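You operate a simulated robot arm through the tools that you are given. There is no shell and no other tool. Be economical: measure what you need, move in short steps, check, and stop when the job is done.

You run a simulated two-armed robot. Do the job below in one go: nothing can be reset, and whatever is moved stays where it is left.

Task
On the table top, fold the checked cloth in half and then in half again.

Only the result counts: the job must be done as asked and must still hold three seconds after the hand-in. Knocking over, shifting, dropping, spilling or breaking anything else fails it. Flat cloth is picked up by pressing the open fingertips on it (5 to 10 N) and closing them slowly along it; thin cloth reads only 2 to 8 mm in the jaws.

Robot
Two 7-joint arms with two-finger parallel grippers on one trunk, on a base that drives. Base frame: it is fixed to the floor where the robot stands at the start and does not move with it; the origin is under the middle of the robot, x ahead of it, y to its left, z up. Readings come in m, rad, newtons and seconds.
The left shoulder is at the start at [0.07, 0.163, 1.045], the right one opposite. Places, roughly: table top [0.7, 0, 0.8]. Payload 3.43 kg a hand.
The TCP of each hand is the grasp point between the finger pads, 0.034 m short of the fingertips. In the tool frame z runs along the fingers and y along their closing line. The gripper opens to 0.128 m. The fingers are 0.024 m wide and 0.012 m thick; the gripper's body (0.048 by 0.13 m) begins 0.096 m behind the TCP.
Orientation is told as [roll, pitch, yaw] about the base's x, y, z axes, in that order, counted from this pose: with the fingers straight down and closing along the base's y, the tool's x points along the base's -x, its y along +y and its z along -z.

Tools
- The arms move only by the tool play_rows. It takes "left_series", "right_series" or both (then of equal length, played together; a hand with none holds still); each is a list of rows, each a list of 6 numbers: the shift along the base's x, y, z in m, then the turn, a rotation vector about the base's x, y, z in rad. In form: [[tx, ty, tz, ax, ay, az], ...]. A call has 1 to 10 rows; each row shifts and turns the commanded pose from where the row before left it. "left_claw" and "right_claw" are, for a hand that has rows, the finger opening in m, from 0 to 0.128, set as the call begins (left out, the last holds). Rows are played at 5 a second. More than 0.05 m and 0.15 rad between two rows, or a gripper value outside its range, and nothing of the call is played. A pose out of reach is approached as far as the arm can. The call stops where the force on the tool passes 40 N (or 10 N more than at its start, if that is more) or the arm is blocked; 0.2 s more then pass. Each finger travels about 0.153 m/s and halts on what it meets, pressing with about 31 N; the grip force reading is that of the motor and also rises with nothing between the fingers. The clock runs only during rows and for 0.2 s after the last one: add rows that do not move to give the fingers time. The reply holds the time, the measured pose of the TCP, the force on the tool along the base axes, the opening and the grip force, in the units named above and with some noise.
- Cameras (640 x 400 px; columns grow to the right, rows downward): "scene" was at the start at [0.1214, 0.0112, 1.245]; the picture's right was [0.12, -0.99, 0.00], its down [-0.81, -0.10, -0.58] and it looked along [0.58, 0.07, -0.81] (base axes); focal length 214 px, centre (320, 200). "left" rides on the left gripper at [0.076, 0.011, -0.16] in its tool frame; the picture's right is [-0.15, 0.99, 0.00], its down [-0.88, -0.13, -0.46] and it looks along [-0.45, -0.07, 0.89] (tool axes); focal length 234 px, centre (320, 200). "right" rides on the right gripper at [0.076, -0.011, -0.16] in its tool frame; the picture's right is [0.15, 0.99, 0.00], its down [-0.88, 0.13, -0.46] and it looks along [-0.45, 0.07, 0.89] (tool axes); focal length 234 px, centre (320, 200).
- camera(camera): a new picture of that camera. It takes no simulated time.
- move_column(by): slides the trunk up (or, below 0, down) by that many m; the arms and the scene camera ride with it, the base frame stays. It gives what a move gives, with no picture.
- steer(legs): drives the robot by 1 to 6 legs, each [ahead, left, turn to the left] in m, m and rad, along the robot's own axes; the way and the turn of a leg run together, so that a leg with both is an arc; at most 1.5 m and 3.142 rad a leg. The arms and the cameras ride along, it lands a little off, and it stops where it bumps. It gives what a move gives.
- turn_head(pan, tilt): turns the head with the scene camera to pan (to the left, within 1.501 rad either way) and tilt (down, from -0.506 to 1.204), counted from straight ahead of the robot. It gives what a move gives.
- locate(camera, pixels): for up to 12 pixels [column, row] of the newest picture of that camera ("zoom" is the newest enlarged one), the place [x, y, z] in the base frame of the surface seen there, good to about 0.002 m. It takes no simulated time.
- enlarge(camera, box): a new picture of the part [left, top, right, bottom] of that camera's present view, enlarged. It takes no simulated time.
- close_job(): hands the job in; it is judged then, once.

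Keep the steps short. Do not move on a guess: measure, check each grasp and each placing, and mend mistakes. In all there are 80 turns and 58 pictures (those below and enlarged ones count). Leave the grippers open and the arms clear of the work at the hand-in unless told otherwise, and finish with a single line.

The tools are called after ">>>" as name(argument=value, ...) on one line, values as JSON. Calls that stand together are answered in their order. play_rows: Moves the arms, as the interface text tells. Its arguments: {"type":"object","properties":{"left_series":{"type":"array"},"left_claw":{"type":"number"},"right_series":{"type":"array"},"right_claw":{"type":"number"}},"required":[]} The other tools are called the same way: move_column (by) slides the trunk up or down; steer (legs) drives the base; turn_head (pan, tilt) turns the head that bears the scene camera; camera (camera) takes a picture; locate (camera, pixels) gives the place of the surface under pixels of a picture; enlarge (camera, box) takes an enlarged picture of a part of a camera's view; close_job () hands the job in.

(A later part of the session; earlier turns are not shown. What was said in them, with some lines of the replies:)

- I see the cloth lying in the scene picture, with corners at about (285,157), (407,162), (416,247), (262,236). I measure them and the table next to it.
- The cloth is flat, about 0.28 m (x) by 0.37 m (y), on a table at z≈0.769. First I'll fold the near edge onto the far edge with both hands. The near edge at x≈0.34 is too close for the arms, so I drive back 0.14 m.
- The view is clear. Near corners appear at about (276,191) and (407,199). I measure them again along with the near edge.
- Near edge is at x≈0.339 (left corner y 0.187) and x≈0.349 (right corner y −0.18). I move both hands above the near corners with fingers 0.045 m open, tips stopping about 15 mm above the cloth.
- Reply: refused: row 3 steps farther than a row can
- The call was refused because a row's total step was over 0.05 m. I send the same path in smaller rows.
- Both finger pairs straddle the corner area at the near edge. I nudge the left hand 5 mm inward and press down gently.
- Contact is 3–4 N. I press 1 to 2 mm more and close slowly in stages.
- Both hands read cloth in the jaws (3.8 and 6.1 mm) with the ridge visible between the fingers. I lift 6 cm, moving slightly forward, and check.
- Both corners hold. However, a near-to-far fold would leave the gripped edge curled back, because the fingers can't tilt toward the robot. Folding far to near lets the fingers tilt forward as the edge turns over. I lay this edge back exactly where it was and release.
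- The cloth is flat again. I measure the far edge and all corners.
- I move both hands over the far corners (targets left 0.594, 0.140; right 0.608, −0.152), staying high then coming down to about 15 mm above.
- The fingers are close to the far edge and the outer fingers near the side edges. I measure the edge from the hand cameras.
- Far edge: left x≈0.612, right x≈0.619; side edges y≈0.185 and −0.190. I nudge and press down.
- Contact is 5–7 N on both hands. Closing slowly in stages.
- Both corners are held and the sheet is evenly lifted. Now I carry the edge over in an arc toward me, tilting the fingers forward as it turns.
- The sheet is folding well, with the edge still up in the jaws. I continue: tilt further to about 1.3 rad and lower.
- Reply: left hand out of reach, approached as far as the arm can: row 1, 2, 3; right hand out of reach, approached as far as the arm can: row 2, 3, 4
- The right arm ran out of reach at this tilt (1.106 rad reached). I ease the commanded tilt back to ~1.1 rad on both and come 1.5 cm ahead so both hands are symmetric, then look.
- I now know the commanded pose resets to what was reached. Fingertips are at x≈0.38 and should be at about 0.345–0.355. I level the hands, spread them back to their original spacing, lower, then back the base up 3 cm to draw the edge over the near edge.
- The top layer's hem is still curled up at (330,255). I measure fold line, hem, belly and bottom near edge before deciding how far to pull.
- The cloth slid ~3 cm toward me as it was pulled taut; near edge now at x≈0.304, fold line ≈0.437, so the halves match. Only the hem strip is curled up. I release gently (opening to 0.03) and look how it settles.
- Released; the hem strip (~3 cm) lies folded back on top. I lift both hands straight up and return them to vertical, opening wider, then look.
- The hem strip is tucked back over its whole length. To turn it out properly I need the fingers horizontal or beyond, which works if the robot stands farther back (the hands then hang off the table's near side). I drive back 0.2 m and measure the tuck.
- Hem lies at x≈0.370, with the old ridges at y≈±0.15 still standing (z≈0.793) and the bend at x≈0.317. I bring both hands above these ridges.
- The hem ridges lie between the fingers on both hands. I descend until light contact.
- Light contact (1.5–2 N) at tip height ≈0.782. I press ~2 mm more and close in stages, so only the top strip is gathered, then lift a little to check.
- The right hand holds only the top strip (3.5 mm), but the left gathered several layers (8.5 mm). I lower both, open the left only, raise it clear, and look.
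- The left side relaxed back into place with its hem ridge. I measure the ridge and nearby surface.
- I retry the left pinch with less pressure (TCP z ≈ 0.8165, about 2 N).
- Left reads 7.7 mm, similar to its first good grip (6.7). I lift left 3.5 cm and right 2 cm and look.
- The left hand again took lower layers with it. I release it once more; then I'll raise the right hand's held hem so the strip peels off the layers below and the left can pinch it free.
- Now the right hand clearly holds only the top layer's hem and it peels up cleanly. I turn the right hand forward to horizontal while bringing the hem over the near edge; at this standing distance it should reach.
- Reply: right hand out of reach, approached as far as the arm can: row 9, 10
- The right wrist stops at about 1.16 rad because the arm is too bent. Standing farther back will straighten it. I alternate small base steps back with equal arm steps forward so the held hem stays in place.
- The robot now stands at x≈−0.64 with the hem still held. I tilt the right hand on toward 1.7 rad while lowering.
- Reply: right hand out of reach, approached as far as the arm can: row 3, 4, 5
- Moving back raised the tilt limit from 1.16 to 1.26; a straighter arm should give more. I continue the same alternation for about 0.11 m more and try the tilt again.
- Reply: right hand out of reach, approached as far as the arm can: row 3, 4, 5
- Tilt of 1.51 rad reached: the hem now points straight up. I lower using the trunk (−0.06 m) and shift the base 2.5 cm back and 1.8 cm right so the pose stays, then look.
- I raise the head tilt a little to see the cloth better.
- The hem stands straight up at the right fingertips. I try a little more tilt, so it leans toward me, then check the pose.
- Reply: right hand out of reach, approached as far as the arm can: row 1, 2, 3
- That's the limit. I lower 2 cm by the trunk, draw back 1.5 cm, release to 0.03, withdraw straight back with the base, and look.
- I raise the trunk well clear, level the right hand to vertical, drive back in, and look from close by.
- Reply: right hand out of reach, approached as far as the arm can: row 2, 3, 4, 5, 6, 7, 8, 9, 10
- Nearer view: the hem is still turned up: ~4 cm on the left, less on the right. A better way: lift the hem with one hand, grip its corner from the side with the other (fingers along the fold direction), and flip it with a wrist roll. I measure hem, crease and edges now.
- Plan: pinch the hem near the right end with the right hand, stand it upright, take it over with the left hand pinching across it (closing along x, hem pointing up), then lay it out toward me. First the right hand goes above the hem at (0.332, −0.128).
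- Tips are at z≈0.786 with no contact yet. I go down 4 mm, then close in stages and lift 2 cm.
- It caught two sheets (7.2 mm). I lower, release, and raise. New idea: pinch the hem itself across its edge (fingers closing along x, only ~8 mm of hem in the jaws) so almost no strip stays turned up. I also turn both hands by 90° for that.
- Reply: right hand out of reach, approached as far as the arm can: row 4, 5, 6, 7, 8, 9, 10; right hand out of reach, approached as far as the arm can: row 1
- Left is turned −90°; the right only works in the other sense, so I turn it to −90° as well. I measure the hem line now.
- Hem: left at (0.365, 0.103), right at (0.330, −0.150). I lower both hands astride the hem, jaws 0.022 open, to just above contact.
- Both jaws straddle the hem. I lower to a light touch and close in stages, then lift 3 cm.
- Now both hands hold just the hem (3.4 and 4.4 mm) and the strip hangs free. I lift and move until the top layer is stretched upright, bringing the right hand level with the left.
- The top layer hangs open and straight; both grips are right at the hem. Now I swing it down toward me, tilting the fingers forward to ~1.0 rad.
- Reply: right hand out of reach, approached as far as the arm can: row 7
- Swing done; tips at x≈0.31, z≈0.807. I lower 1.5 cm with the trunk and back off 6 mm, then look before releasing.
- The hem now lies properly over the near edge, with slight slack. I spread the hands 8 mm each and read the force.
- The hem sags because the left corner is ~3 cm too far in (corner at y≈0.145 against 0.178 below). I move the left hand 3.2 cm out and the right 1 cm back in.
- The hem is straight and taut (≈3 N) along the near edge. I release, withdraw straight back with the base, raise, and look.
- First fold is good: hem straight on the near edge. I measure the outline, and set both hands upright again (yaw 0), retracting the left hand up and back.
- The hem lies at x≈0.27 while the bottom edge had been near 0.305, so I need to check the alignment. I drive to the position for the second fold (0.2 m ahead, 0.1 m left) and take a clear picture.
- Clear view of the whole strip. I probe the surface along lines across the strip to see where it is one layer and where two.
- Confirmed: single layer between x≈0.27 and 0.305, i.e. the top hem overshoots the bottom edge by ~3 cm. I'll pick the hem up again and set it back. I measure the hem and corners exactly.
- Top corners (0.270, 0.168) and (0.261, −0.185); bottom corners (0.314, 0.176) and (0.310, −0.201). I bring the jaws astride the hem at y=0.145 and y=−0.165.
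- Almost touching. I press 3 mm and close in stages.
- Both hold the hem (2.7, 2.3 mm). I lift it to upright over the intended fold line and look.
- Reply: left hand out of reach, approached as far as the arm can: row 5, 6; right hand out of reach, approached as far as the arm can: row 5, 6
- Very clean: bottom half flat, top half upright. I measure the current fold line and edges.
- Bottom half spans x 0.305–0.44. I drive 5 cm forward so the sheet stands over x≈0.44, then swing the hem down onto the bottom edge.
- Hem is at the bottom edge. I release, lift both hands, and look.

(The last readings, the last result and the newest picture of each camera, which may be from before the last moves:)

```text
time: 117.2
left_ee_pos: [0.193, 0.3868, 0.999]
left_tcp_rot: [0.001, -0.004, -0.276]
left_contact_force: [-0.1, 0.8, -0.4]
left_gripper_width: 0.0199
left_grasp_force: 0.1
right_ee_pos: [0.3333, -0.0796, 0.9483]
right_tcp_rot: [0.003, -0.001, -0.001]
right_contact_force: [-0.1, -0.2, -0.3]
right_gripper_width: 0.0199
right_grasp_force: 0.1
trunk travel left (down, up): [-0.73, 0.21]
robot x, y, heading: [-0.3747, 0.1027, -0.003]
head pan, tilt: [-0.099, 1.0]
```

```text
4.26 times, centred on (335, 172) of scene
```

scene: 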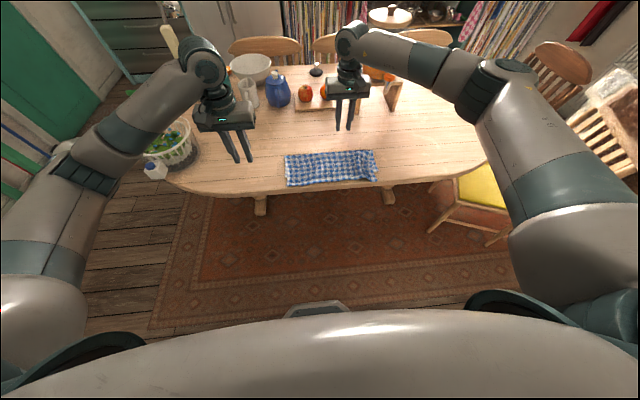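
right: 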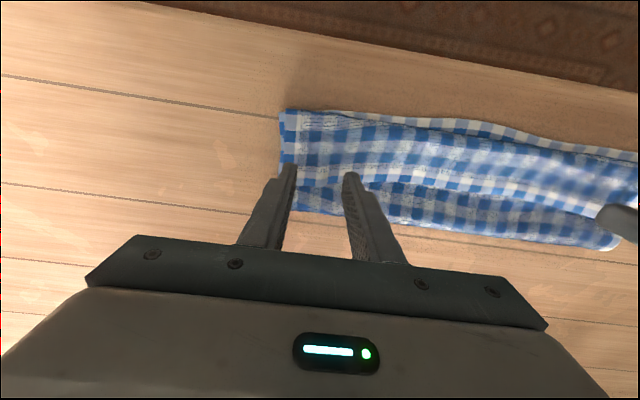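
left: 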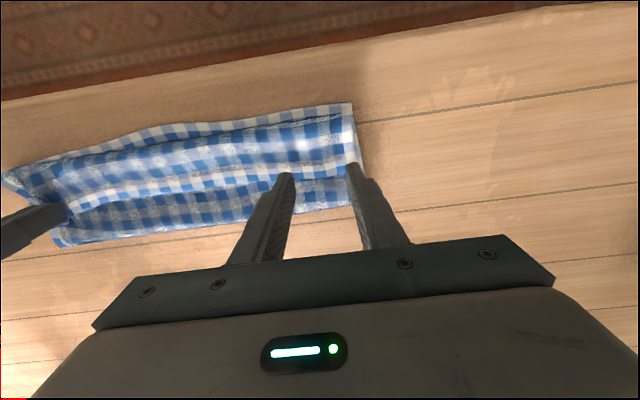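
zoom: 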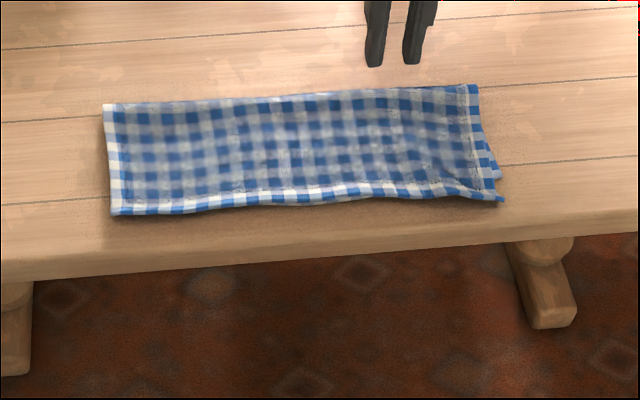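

First fold is now neat: edges match. 4 pictures left. I measure the outline for the second fold.

>>> locate(camera="zoom", pixels=[[105, 106], [110, 160], [114, 210], [200, 206], [300, 200], [440, 192], [500, 198], [476, 88], [490, 140], [290, 97], [120, 160], [290, 150]])

>>> locate(camera="zoom", pixels=[[112, 180], [108, 130], [100, 130], [102, 180], [498, 178], [495, 205], [480, 110], [200, 212], [300, 206], [290, 92]])

```text
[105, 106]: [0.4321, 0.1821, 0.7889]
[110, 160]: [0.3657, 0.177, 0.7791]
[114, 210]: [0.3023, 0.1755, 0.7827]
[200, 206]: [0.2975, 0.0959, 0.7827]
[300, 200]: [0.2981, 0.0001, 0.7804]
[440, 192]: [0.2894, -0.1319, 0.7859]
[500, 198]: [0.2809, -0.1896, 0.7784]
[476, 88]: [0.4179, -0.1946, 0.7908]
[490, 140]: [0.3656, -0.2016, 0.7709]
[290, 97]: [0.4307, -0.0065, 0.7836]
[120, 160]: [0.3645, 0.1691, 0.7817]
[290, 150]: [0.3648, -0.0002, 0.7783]
```

```text
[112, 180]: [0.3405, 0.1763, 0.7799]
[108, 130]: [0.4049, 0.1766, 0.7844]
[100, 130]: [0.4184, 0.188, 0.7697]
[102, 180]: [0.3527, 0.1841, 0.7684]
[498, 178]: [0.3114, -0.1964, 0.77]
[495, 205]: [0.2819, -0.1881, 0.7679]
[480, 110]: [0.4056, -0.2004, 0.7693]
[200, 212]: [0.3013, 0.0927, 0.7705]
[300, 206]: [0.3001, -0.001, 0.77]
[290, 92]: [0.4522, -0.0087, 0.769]
```

Strip: x 0.30–0.44, y 0.178 to −0.198, fold line at y≈−0.01. The right hand will pick the left edge at its middle (x≈0.37), tilted slightly so the outer finger meets the table and both layers get caught. I lower the trunk 8 cm and move there.

>>> move_column(by=-0.08)

>>> play_rows(right_series=[[0.006, 0.042, 0.01, -0.03, 0, 0], [0.006, 0.042, 0, -0.03, 0, 0], [0.006, 0.042, 0, -0.03, 0, 0], [0.006, 0.042, 0, -0.03, 0, 0], [0.006, 0.042, 0, -0.03, 0, 0], [0.007, 0.042, 0, 0, 0, 0], [0, 0, -0.03, 0, 0, 0], [0, 0, -0.02, 0, 0, 0], [0, 0, -0.01, 0, 0, 0], [0, 0, 0, 0, 0, 0]], right_claw=0.03)

```text
time: 118.3
left_ee_pos: [0.193, 0.3875, 0.9189]
left_tcp_rot: [0.002, -0.002, -0.279]
left_contact_force: [0.3, -0.6, 0.2]
left_gripper_width: 0.0201
left_grasp_force: 0.1
right_ee_pos: [0.3319, -0.0779, 0.8678]
right_tcp_rot: [0.0, 0.0, 0.0]
right_contact_force: [-0.6, 0.2, 0.4]
right_gripper_width: 0.0198
right_grasp_force: 0.1
trunk travel left (down, up): [-0.65, 0.29]
robot x, y, heading: [-0.3711, 0.1009, -0.003]
head pan, tilt: [-0.099, 1.0]
```

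```text
time: 120.5
left_ee_pos: [0.1933, 0.3872, 0.9177]
left_tcp_rot: [0.002, -0.003, -0.28]
left_contact_force: [0.3, -0.5, -0.4]
left_gripper_width: 0.0197
left_grasp_force: 0.1
right_ee_pos: [0.3676, 0.1728, 0.8187]
right_tcp_rot: [-0.148, -0.002, -0.003]
right_contact_force: [0.5, 0.1, 0.4]
right_gripper_width: 0.0301
right_grasp_force: 0.0
trunk travel left (down, up): [-0.65, 0.29]
robot x, y, heading: [-0.3755, 0.1006, -0.008]
head pan, tilt: [-0.099, 1.0]
```

Positioned at (0.368, 0.173). I lower gently to contact.

>>> play_rows(right_series=[[0, 0, -0.006, 0, 0, 0], [0, 0, -0.003, 0, 0, 0], [0, 0, -0.002, 0, 0, 0], [0, 0, 0, 0, 0, 0]])

```text
time: 121.5
left_ee_pos: [0.1939, 0.3872, 0.9197]
left_tcp_rot: [0.002, -0.001, -0.28]
left_contact_force: [0.6, 0.0, -0.4]
left_gripper_width: 0.0199
left_grasp_force: 0.1
right_ee_pos: [0.3679, 0.1722, 0.8077]
right_tcp_rot: [-0.148, -0.002, -0.002]
right_contact_force: [-0.2, -0.4, 2.7]
right_gripper_width: 0.0299
right_grasp_force: 0.1
trunk travel left (down, up): [-0.65, 0.29]
robot x, y, heading: [-0.3751, 0.1043, -0.0]
head pan, tilt: [-0.099, 1.0]
```

Contact 2.7 N. I press 2 mm more (about 8 N) and close in stages, then lift 5 cm and look.

>>> play_rows(right_series=[[0, 0, -0.0025, 0, 0, 0], [0, 0, 0, 0, 0, 0]])

>>> play_rows(right_series=[[0, 0, 0, 0, 0, 0], [0, 0, 0, 0, 0, 0]], right_claw=0.022)

>>> play_rows(right_series=[[0, 0, 0, 0, 0, 0], [0, 0, 0, 0, 0, 0]], right_claw=0.014)

>>> play_rows(right_series=[[0, 0, 0, 0, 0, 0], [0, 0, 0, 0, 0, 0]], right_claw=0.0)

>>> play_rows(right_series=[[0, 0, 0.02, 0, 0, 0], [0, -0.005, 0.03, 0, 0, 0], [0, -0.01, 0.03, 0, 0, 0], [0, 0, 0, 0, 0, 0]])

>>> enlarge(camera="scene", box=[260, 115, 410, 209])

```text
time: 122.1
left_ee_pos: [0.1913, 0.3866, 0.9202]
left_tcp_rot: [0.002, -0.004, -0.28]
left_contact_force: [0.3, 0.3, 0.5]
left_gripper_width: 0.0201
left_grasp_force: 0.0
right_ee_pos: [0.3685, 0.1731, 0.8066]
right_tcp_rot: [-0.146, -0.006, -0.002]
right_contact_force: [1.7, -1.2, 17.2]
right_gripper_width: 0.0299
right_grasp_force: 0.0
trunk travel left (down, up): [-0.65, 0.29]
robot x, y, heading: [-0.3741, 0.1076, 0.001]
head pan, tilt: [-0.099, 1.0]
```

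```text
time: 122.7
left_ee_pos: [0.1922, 0.387, 0.9194]
left_tcp_rot: [0.002, -0.003, -0.279]
left_contact_force: [0.4, -0.3, 0.0]
left_gripper_width: 0.0201
left_grasp_force: 0.0
right_ee_pos: [0.3675, 0.1724, 0.8064]
right_tcp_rot: [-0.149, -0.004, -0.002]
right_contact_force: [3.7, 3.2, 19.9]
right_gripper_width: 0.0201
right_grasp_force: 0.1
trunk travel left (down, up): [-0.65, 0.29]
robot x, y, heading: [-0.3766, 0.1058, -0.004]
head pan, tilt: [-0.099, 1.0]
```

```text
time: 123.3
left_ee_pos: [0.191, 0.3877, 0.9203]
left_tcp_rot: [0.001, -0.003, -0.279]
left_contact_force: [0.2, 1.2, 1.2]
left_gripper_width: 0.0199
left_grasp_force: 0.0
right_ee_pos: [0.368, 0.1739, 0.8071]
right_tcp_rot: [-0.146, -0.003, -0.002]
right_contact_force: [2.4, 2.0, 20.6]
right_gripper_width: 0.0148
right_grasp_force: 0.5
trunk travel left (down, up): [-0.65, 0.29]
robot x, y, heading: [-0.3749, 0.1029, -0.001]
head pan, tilt: [-0.099, 1.0]
```

```text
time: 123.9
left_ee_pos: [0.1918, 0.3867, 0.9206]
left_tcp_rot: [0.002, -0.004, -0.281]
left_contact_force: [0.4, -0.7, 0.4]
left_gripper_width: 0.02
left_grasp_force: 0.1
right_ee_pos: [0.3674, 0.1716, 0.8063]
right_tcp_rot: [-0.148, -0.006, -0.003]
right_contact_force: [2.7, -6.4, 25.2]
right_gripper_width: 0.0059
right_grasp_force: 31.0
trunk travel left (down, up): [-0.65, 0.29]
robot x, y, heading: [-0.3744, 0.1036, -0.004]
head pan, tilt: [-0.099, 1.0]
```

```text
time: 124.9
left_ee_pos: [0.1932, 0.3865, 0.9192]
left_tcp_rot: [0.001, -0.001, -0.281]
left_contact_force: [0.4, 0.1, 0.0]
left_gripper_width: 0.02
left_grasp_force: 0.1
right_ee_pos: [0.369, 0.1591, 0.8844]
right_tcp_rot: [-0.149, -0.001, -0.002]
right_contact_force: [-0.6, 0.0, -0.1]
right_gripper_width: 0.0048
right_grasp_force: 31.2
trunk travel left (down, up): [-0.65, 0.29]
robot x, y, heading: [-0.3722, 0.1031, -0.005]
head pan, tilt: [-0.099, 1.0]
```

```text
4.26 times, centred on (335, 162) of scene
```

zoom: 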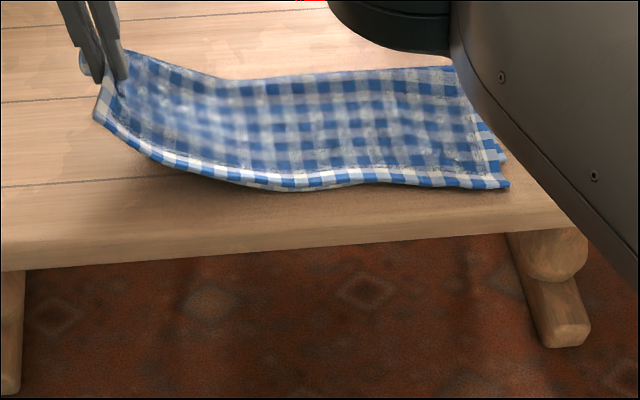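

The whole left edge lifts as one, both layers held (4.8 mm), nothing left on the table below. I carry it over in an arc to the right, gradually turning the fingers to point left.

>>> play_rows(right_series=[[0, -0.024, 0.0294, 0.148, 0, 0], [0, -0.031, 0.0248, 0.12, 0, 0], [0, -0.0371, 0.0182, 0.12, 0, 0], [-0.002, -0.0409, 0.0098, 0.12, 0, 0], [-0.002, -0.0417, 0.0014, 0.12, 0, 0], [-0.002, -0.0435, -0.0061, 0.12, 0, 0], [-0.002, -0.0427, -0.0141, 0.1, 0, 0]])

```text
time: 126.5
left_ee_pos: [0.1946, 0.3856, 0.9195]
left_tcp_rot: [0.002, -0.003, -0.281]
left_contact_force: [-0.8, -0.7, 0.4]
left_gripper_width: 0.0199
left_grasp_force: 0.0
right_ee_pos: [0.3624, -0.1048, 0.9488]
right_tcp_rot: [0.703, 0.0, 0.0]
right_contact_force: [-0.1, 0.1, -0.6]
right_gripper_width: 0.0046
right_grasp_force: 31.3
trunk travel left (down, up): [-0.65, 0.29]
robot x, y, heading: [-0.3733, 0.1038, -0.001]
head pan, tilt: [-0.099, 1.0]
```

On track. I finish the arc down onto the right edge, staying ~2 cm above, then look.

>>> play_rows(right_series=[[-0.002, -0.0375, -0.0223, 0.1, 0, 0], [-0.002, -0.0318, -0.03, 0.08, 0, 0], [-0.002, -0.0235, -0.0319, 0.07, 0, 0], [0, -0.0159, -0.0294, 0.05, 0, 0], [0, -0.006, -0.017, 0, 0, 0], [0, 0, 0, 0, 0, 0]])

>>> enlarge(camera="scene", box=[260, 115, 410, 209])

```text
time: 127.9
left_ee_pos: [0.1933, 0.3857, 0.9209]
left_tcp_rot: [0.003, -0.004, -0.28]
left_contact_force: [0.2, 0.4, 0.4]
left_gripper_width: 0.02
left_grasp_force: 0.0
right_ee_pos: [0.3522, -0.1881, 0.8719]
right_tcp_rot: [0.915, -0.001, 0.0]
right_contact_force: [-0.4, 0.3, 0.4]
right_gripper_width: 0.0046
right_grasp_force: 31.0
right hand out of reach, approached as far as the arm can: row 3, 4, 5
trunk travel left (down, up): [-0.65, 0.29]
robot x, y, heading: [-0.3739, 0.105, -0.005]
head pan, tilt: [-0.099, 1.0]
```

```text
4.26 times, centred on (335, 162) of scene
```

zoom: 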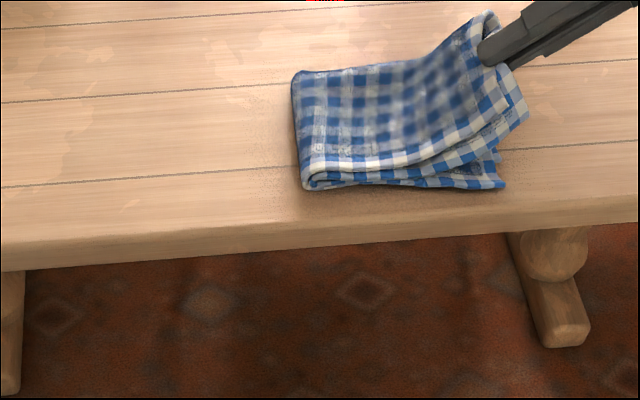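

Very good: nearly in place. The arm stopped short at tip y≈−0.161, z≈0.851; the rest I do with trunk and base: down 3 cm, right 2 cm, down 2.5 cm.

>>> move_column(by=-0.03)

>>> steer(legs=[[0, -0.022, 0]])

>>> move_column(by=-0.022)

>>> locate(camera="zoom", pixels=[[295, 80], [305, 180], [310, 155], [500, 180], [525, 110], [490, 15], [400, 180], [380, 65], [300, 130]])

```text
time: 128.7
left_ee_pos: [0.1932, 0.3881, 0.8897]
left_tcp_rot: [0.002, 0.0, -0.279]
left_contact_force: [-1.0, 0.2, 1.0]
left_gripper_width: 0.02
left_grasp_force: 0.0
right_ee_pos: [0.3522, -0.1865, 0.8407]
right_tcp_rot: [0.916, -0.002, 0.0]
right_contact_force: [-0.4, -0.1, -0.2]
right_gripper_width: 0.0046
right_grasp_force: 30.4
trunk travel left (down, up): [-0.62, 0.32]
robot x, y, heading: [-0.3792, 0.1041, 0.001]
head pan, tilt: [-0.099, 1.0]
```

```text
time: 129.5
left_ee_pos: [0.1926, 0.3659, 0.8883]
left_tcp_rot: [0.0, 0.0, -0.278]
left_contact_force: [-0.2, 0.3, -0.7]
left_gripper_width: 0.0198
left_grasp_force: 0.1
right_ee_pos: [0.3541, -0.2074, 0.8421]
right_tcp_rot: [0.916, -0.002, 0.003]
right_contact_force: [-0.2, 0.7, -0.1]
right_gripper_width: 0.0048
right_grasp_force: 30.5
trunk travel left (down, up): [-0.62, 0.32]
robot x, y, heading: [-0.3715, 0.0829, -0.002]
head pan, tilt: [-0.099, 1.0]
```

```text
time: 130.2
left_ee_pos: [0.193, 0.3667, 0.8674]
left_tcp_rot: [0.003, -0.003, -0.278]
left_contact_force: [-0.2, 1.4, 0.1]
left_gripper_width: 0.0198
left_grasp_force: 0.1
right_ee_pos: [0.3536, -0.2075, 0.8217]
right_tcp_rot: [0.916, -0.001, 0.002]
right_contact_force: [0.0, -0.3, 0.1]
right_gripper_width: 0.0045
right_grasp_force: 31.5
trunk travel left (down, up): [-0.598, 0.342]
robot x, y, heading: [-0.3761, 0.0825, -0.003]
head pan, tilt: [-0.099, 1.0]
```

```text
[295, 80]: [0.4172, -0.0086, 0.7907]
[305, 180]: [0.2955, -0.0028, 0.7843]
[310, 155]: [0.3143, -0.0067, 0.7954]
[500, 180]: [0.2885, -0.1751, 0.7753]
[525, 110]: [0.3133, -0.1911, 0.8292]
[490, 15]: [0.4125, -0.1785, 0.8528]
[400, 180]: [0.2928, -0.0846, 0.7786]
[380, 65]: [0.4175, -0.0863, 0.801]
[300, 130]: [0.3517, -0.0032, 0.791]
```

Tip now y≈−0.180, z≈0.80, so the edge lies on the right edge (≈−0.20). I lower 8 mm more, release, withdraw sideways along the fingers, and raise.

>>> move_column(by=-0.008)

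>>> play_rows(right_series=[[0, 0, 0, 0, 0, 0], [0, 0, 0, 0, 0, 0]], right_claw=0.022)

>>> steer(legs=[[0, -0.08, 0]])

>>> move_column(by=0.15)

>>> enlarge(camera="scene", box=[260, 115, 410, 209])

```text
time: 130.7
left_ee_pos: [0.1923, 0.3673, 0.8605]
left_tcp_rot: [0.002, -0.001, -0.279]
left_contact_force: [-0.5, 0.4, 0.4]
left_gripper_width: 0.0201
left_grasp_force: 0.1
right_ee_pos: [0.353, -0.2067, 0.8123]
right_tcp_rot: [0.916, -0.002, 0.002]
right_contact_force: [0.2, 0.1, -0.4]
right_gripper_width: 0.0047
right_grasp_force: 31.1
trunk travel left (down, up): [-0.59, 0.35]
robot x, y, heading: [-0.3748, 0.0821, -0.0]
head pan, tilt: [-0.099, 1.0]
```

```text
time: 131.3
left_ee_pos: [0.1936, 0.3658, 0.8589]
left_tcp_rot: [0.002, -0.003, -0.278]
left_contact_force: [-0.2, 1.0, 0.4]
left_gripper_width: 0.0198
left_grasp_force: 0.0
right_ee_pos: [0.354, -0.2072, 0.8114]
right_tcp_rot: [0.914, -0.001, 0.003]
right_contact_force: [0.1, -0.1, -0.5]
right_gripper_width: 0.022
right_grasp_force: 0.0
trunk travel left (down, up): [-0.59, 0.35]
robot x, y, heading: [-0.3754, 0.0792, -0.001]
head pan, tilt: [-0.099, 1.0]
```

```text
time: 132.4
left_ee_pos: [0.193, 0.2863, 0.8596]
left_tcp_rot: [0.002, -0.002, -0.276]
left_contact_force: [0.8, -1.8, -0.5]
left_gripper_width: 0.0199
left_grasp_force: 0.1
right_ee_pos: [0.3531, -0.2866, 0.8103]
right_tcp_rot: [0.918, -0.003, 0.001]
right_contact_force: [0.2, 0.0, 0.0]
right_gripper_width: 0.0222
right_grasp_force: 0.1
trunk travel left (down, up): [-0.59, 0.35]
robot x, y, heading: [-0.3747, 0.004, -0.004]
head pan, tilt: [-0.099, 1.0]
```

```text
time: 134.1
left_ee_pos: [0.192, 0.2873, 1.0088]
left_tcp_rot: [0.001, -0.002, -0.277]
left_contact_force: [-0.2, -0.2, 0.8]
left_gripper_width: 0.0196
left_grasp_force: 0.1
right_ee_pos: [0.353, -0.2859, 0.9612]
right_tcp_rot: [0.914, 0.0, 0.003]
right_contact_force: [0.5, 0.3, 0.5]
right_gripper_width: 0.022
right_grasp_force: 0.1
trunk travel left (down, up): [-0.74, 0.2]
robot x, y, heading: [-0.375, 0.0037, -0.002]
head pan, tilt: [-0.099, 1.0]
```

```text
4.26 times, centred on (335, 162) of scene
```

zoom: 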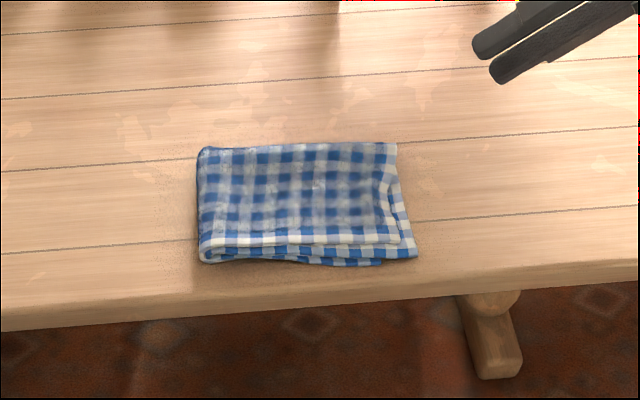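

A neat quarter fold lies on the table. I check the corners and heights, and open and retract the grippers.

>>> locate(camera="zoom", pixels=[[202, 150], [205, 258], [395, 147], [415, 256], [398, 240], [380, 190], [300, 200], [220, 200], [300, 150], [390, 200], [380, 262], [300, 258]])

>>> play_rows(left_series=[[-0.02, 0.02, 0.02, 0, 0, 0], [-0.02, 0.02, 0.02, 0, 0, 0], [0, 0, 0, 0, 0, 0]], right_series=[[-0.02, -0.02, 0.02, 0, 0, 0], [-0.02, -0.02, 0.02, 0, 0, 0], [0, 0, 0, 0, 0, 0]], left_claw=0.1, right_claw=0.1)

>>> steer(legs=[[-0.15, 0, 0]])

```text
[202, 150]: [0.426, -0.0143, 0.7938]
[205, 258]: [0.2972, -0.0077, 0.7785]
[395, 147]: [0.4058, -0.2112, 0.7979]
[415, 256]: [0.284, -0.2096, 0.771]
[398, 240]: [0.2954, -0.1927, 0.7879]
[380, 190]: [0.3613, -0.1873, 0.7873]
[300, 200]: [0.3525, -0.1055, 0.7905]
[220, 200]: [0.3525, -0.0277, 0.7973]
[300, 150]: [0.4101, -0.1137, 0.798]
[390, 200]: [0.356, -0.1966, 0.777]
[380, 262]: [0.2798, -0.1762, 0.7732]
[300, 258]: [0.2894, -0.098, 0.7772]
```

```text
time: 134.9
left_ee_pos: [0.155, 0.3274, 1.0492]
left_tcp_rot: [-0.001, -0.001, -0.278]
left_contact_force: [1.0, 0.1, -0.8]
left_gripper_width: 0.0998
left_grasp_force: 0.0
right_ee_pos: [0.3143, -0.3271, 1.0009]
right_tcp_rot: [0.916, 0.001, 0.003]
right_contact_force: [0.7, -0.6, 0.3]
right_gripper_width: 0.0997
right_grasp_force: 0.0
trunk travel left (down, up): [-0.74, 0.2]
robot x, y, heading: [-0.3768, 0.0052, -0.005]
head pan, tilt: [-0.099, 1.0]
```

```text
time: 136.3
left_ee_pos: [0.0041, 0.3272, 1.049]
left_tcp_rot: [-0.001, -0.004, -0.277]
left_contact_force: [1.3, -0.5, 0.1]
left_gripper_width: 0.1002
left_grasp_force: 0.0
right_ee_pos: [0.166, -0.3264, 1.0017]
right_tcp_rot: [0.914, -0.002, 0.002]
right_contact_force: [0.1, -0.4, 0.9]
right_gripper_width: 0.1
right_grasp_force: 0.1
trunk travel left (down, up): [-0.74, 0.2]
robot x, y, heading: [-0.5251, 0.0028, 0.002]
head pan, tilt: [-0.099, 1.0]
```

The folded cloth spans about 0.14 by 0.20 m, lies flat, and its edges match to within about 1 to 2 cm. The grippers are open and the arms are clear, so I hand in.

>>> close_job()

```text
The job is handed in.
```

The checked cloth is folded in half and then in half again, lying flat on the table with its edges matched to about 1–2 cm, and the job is handed in.
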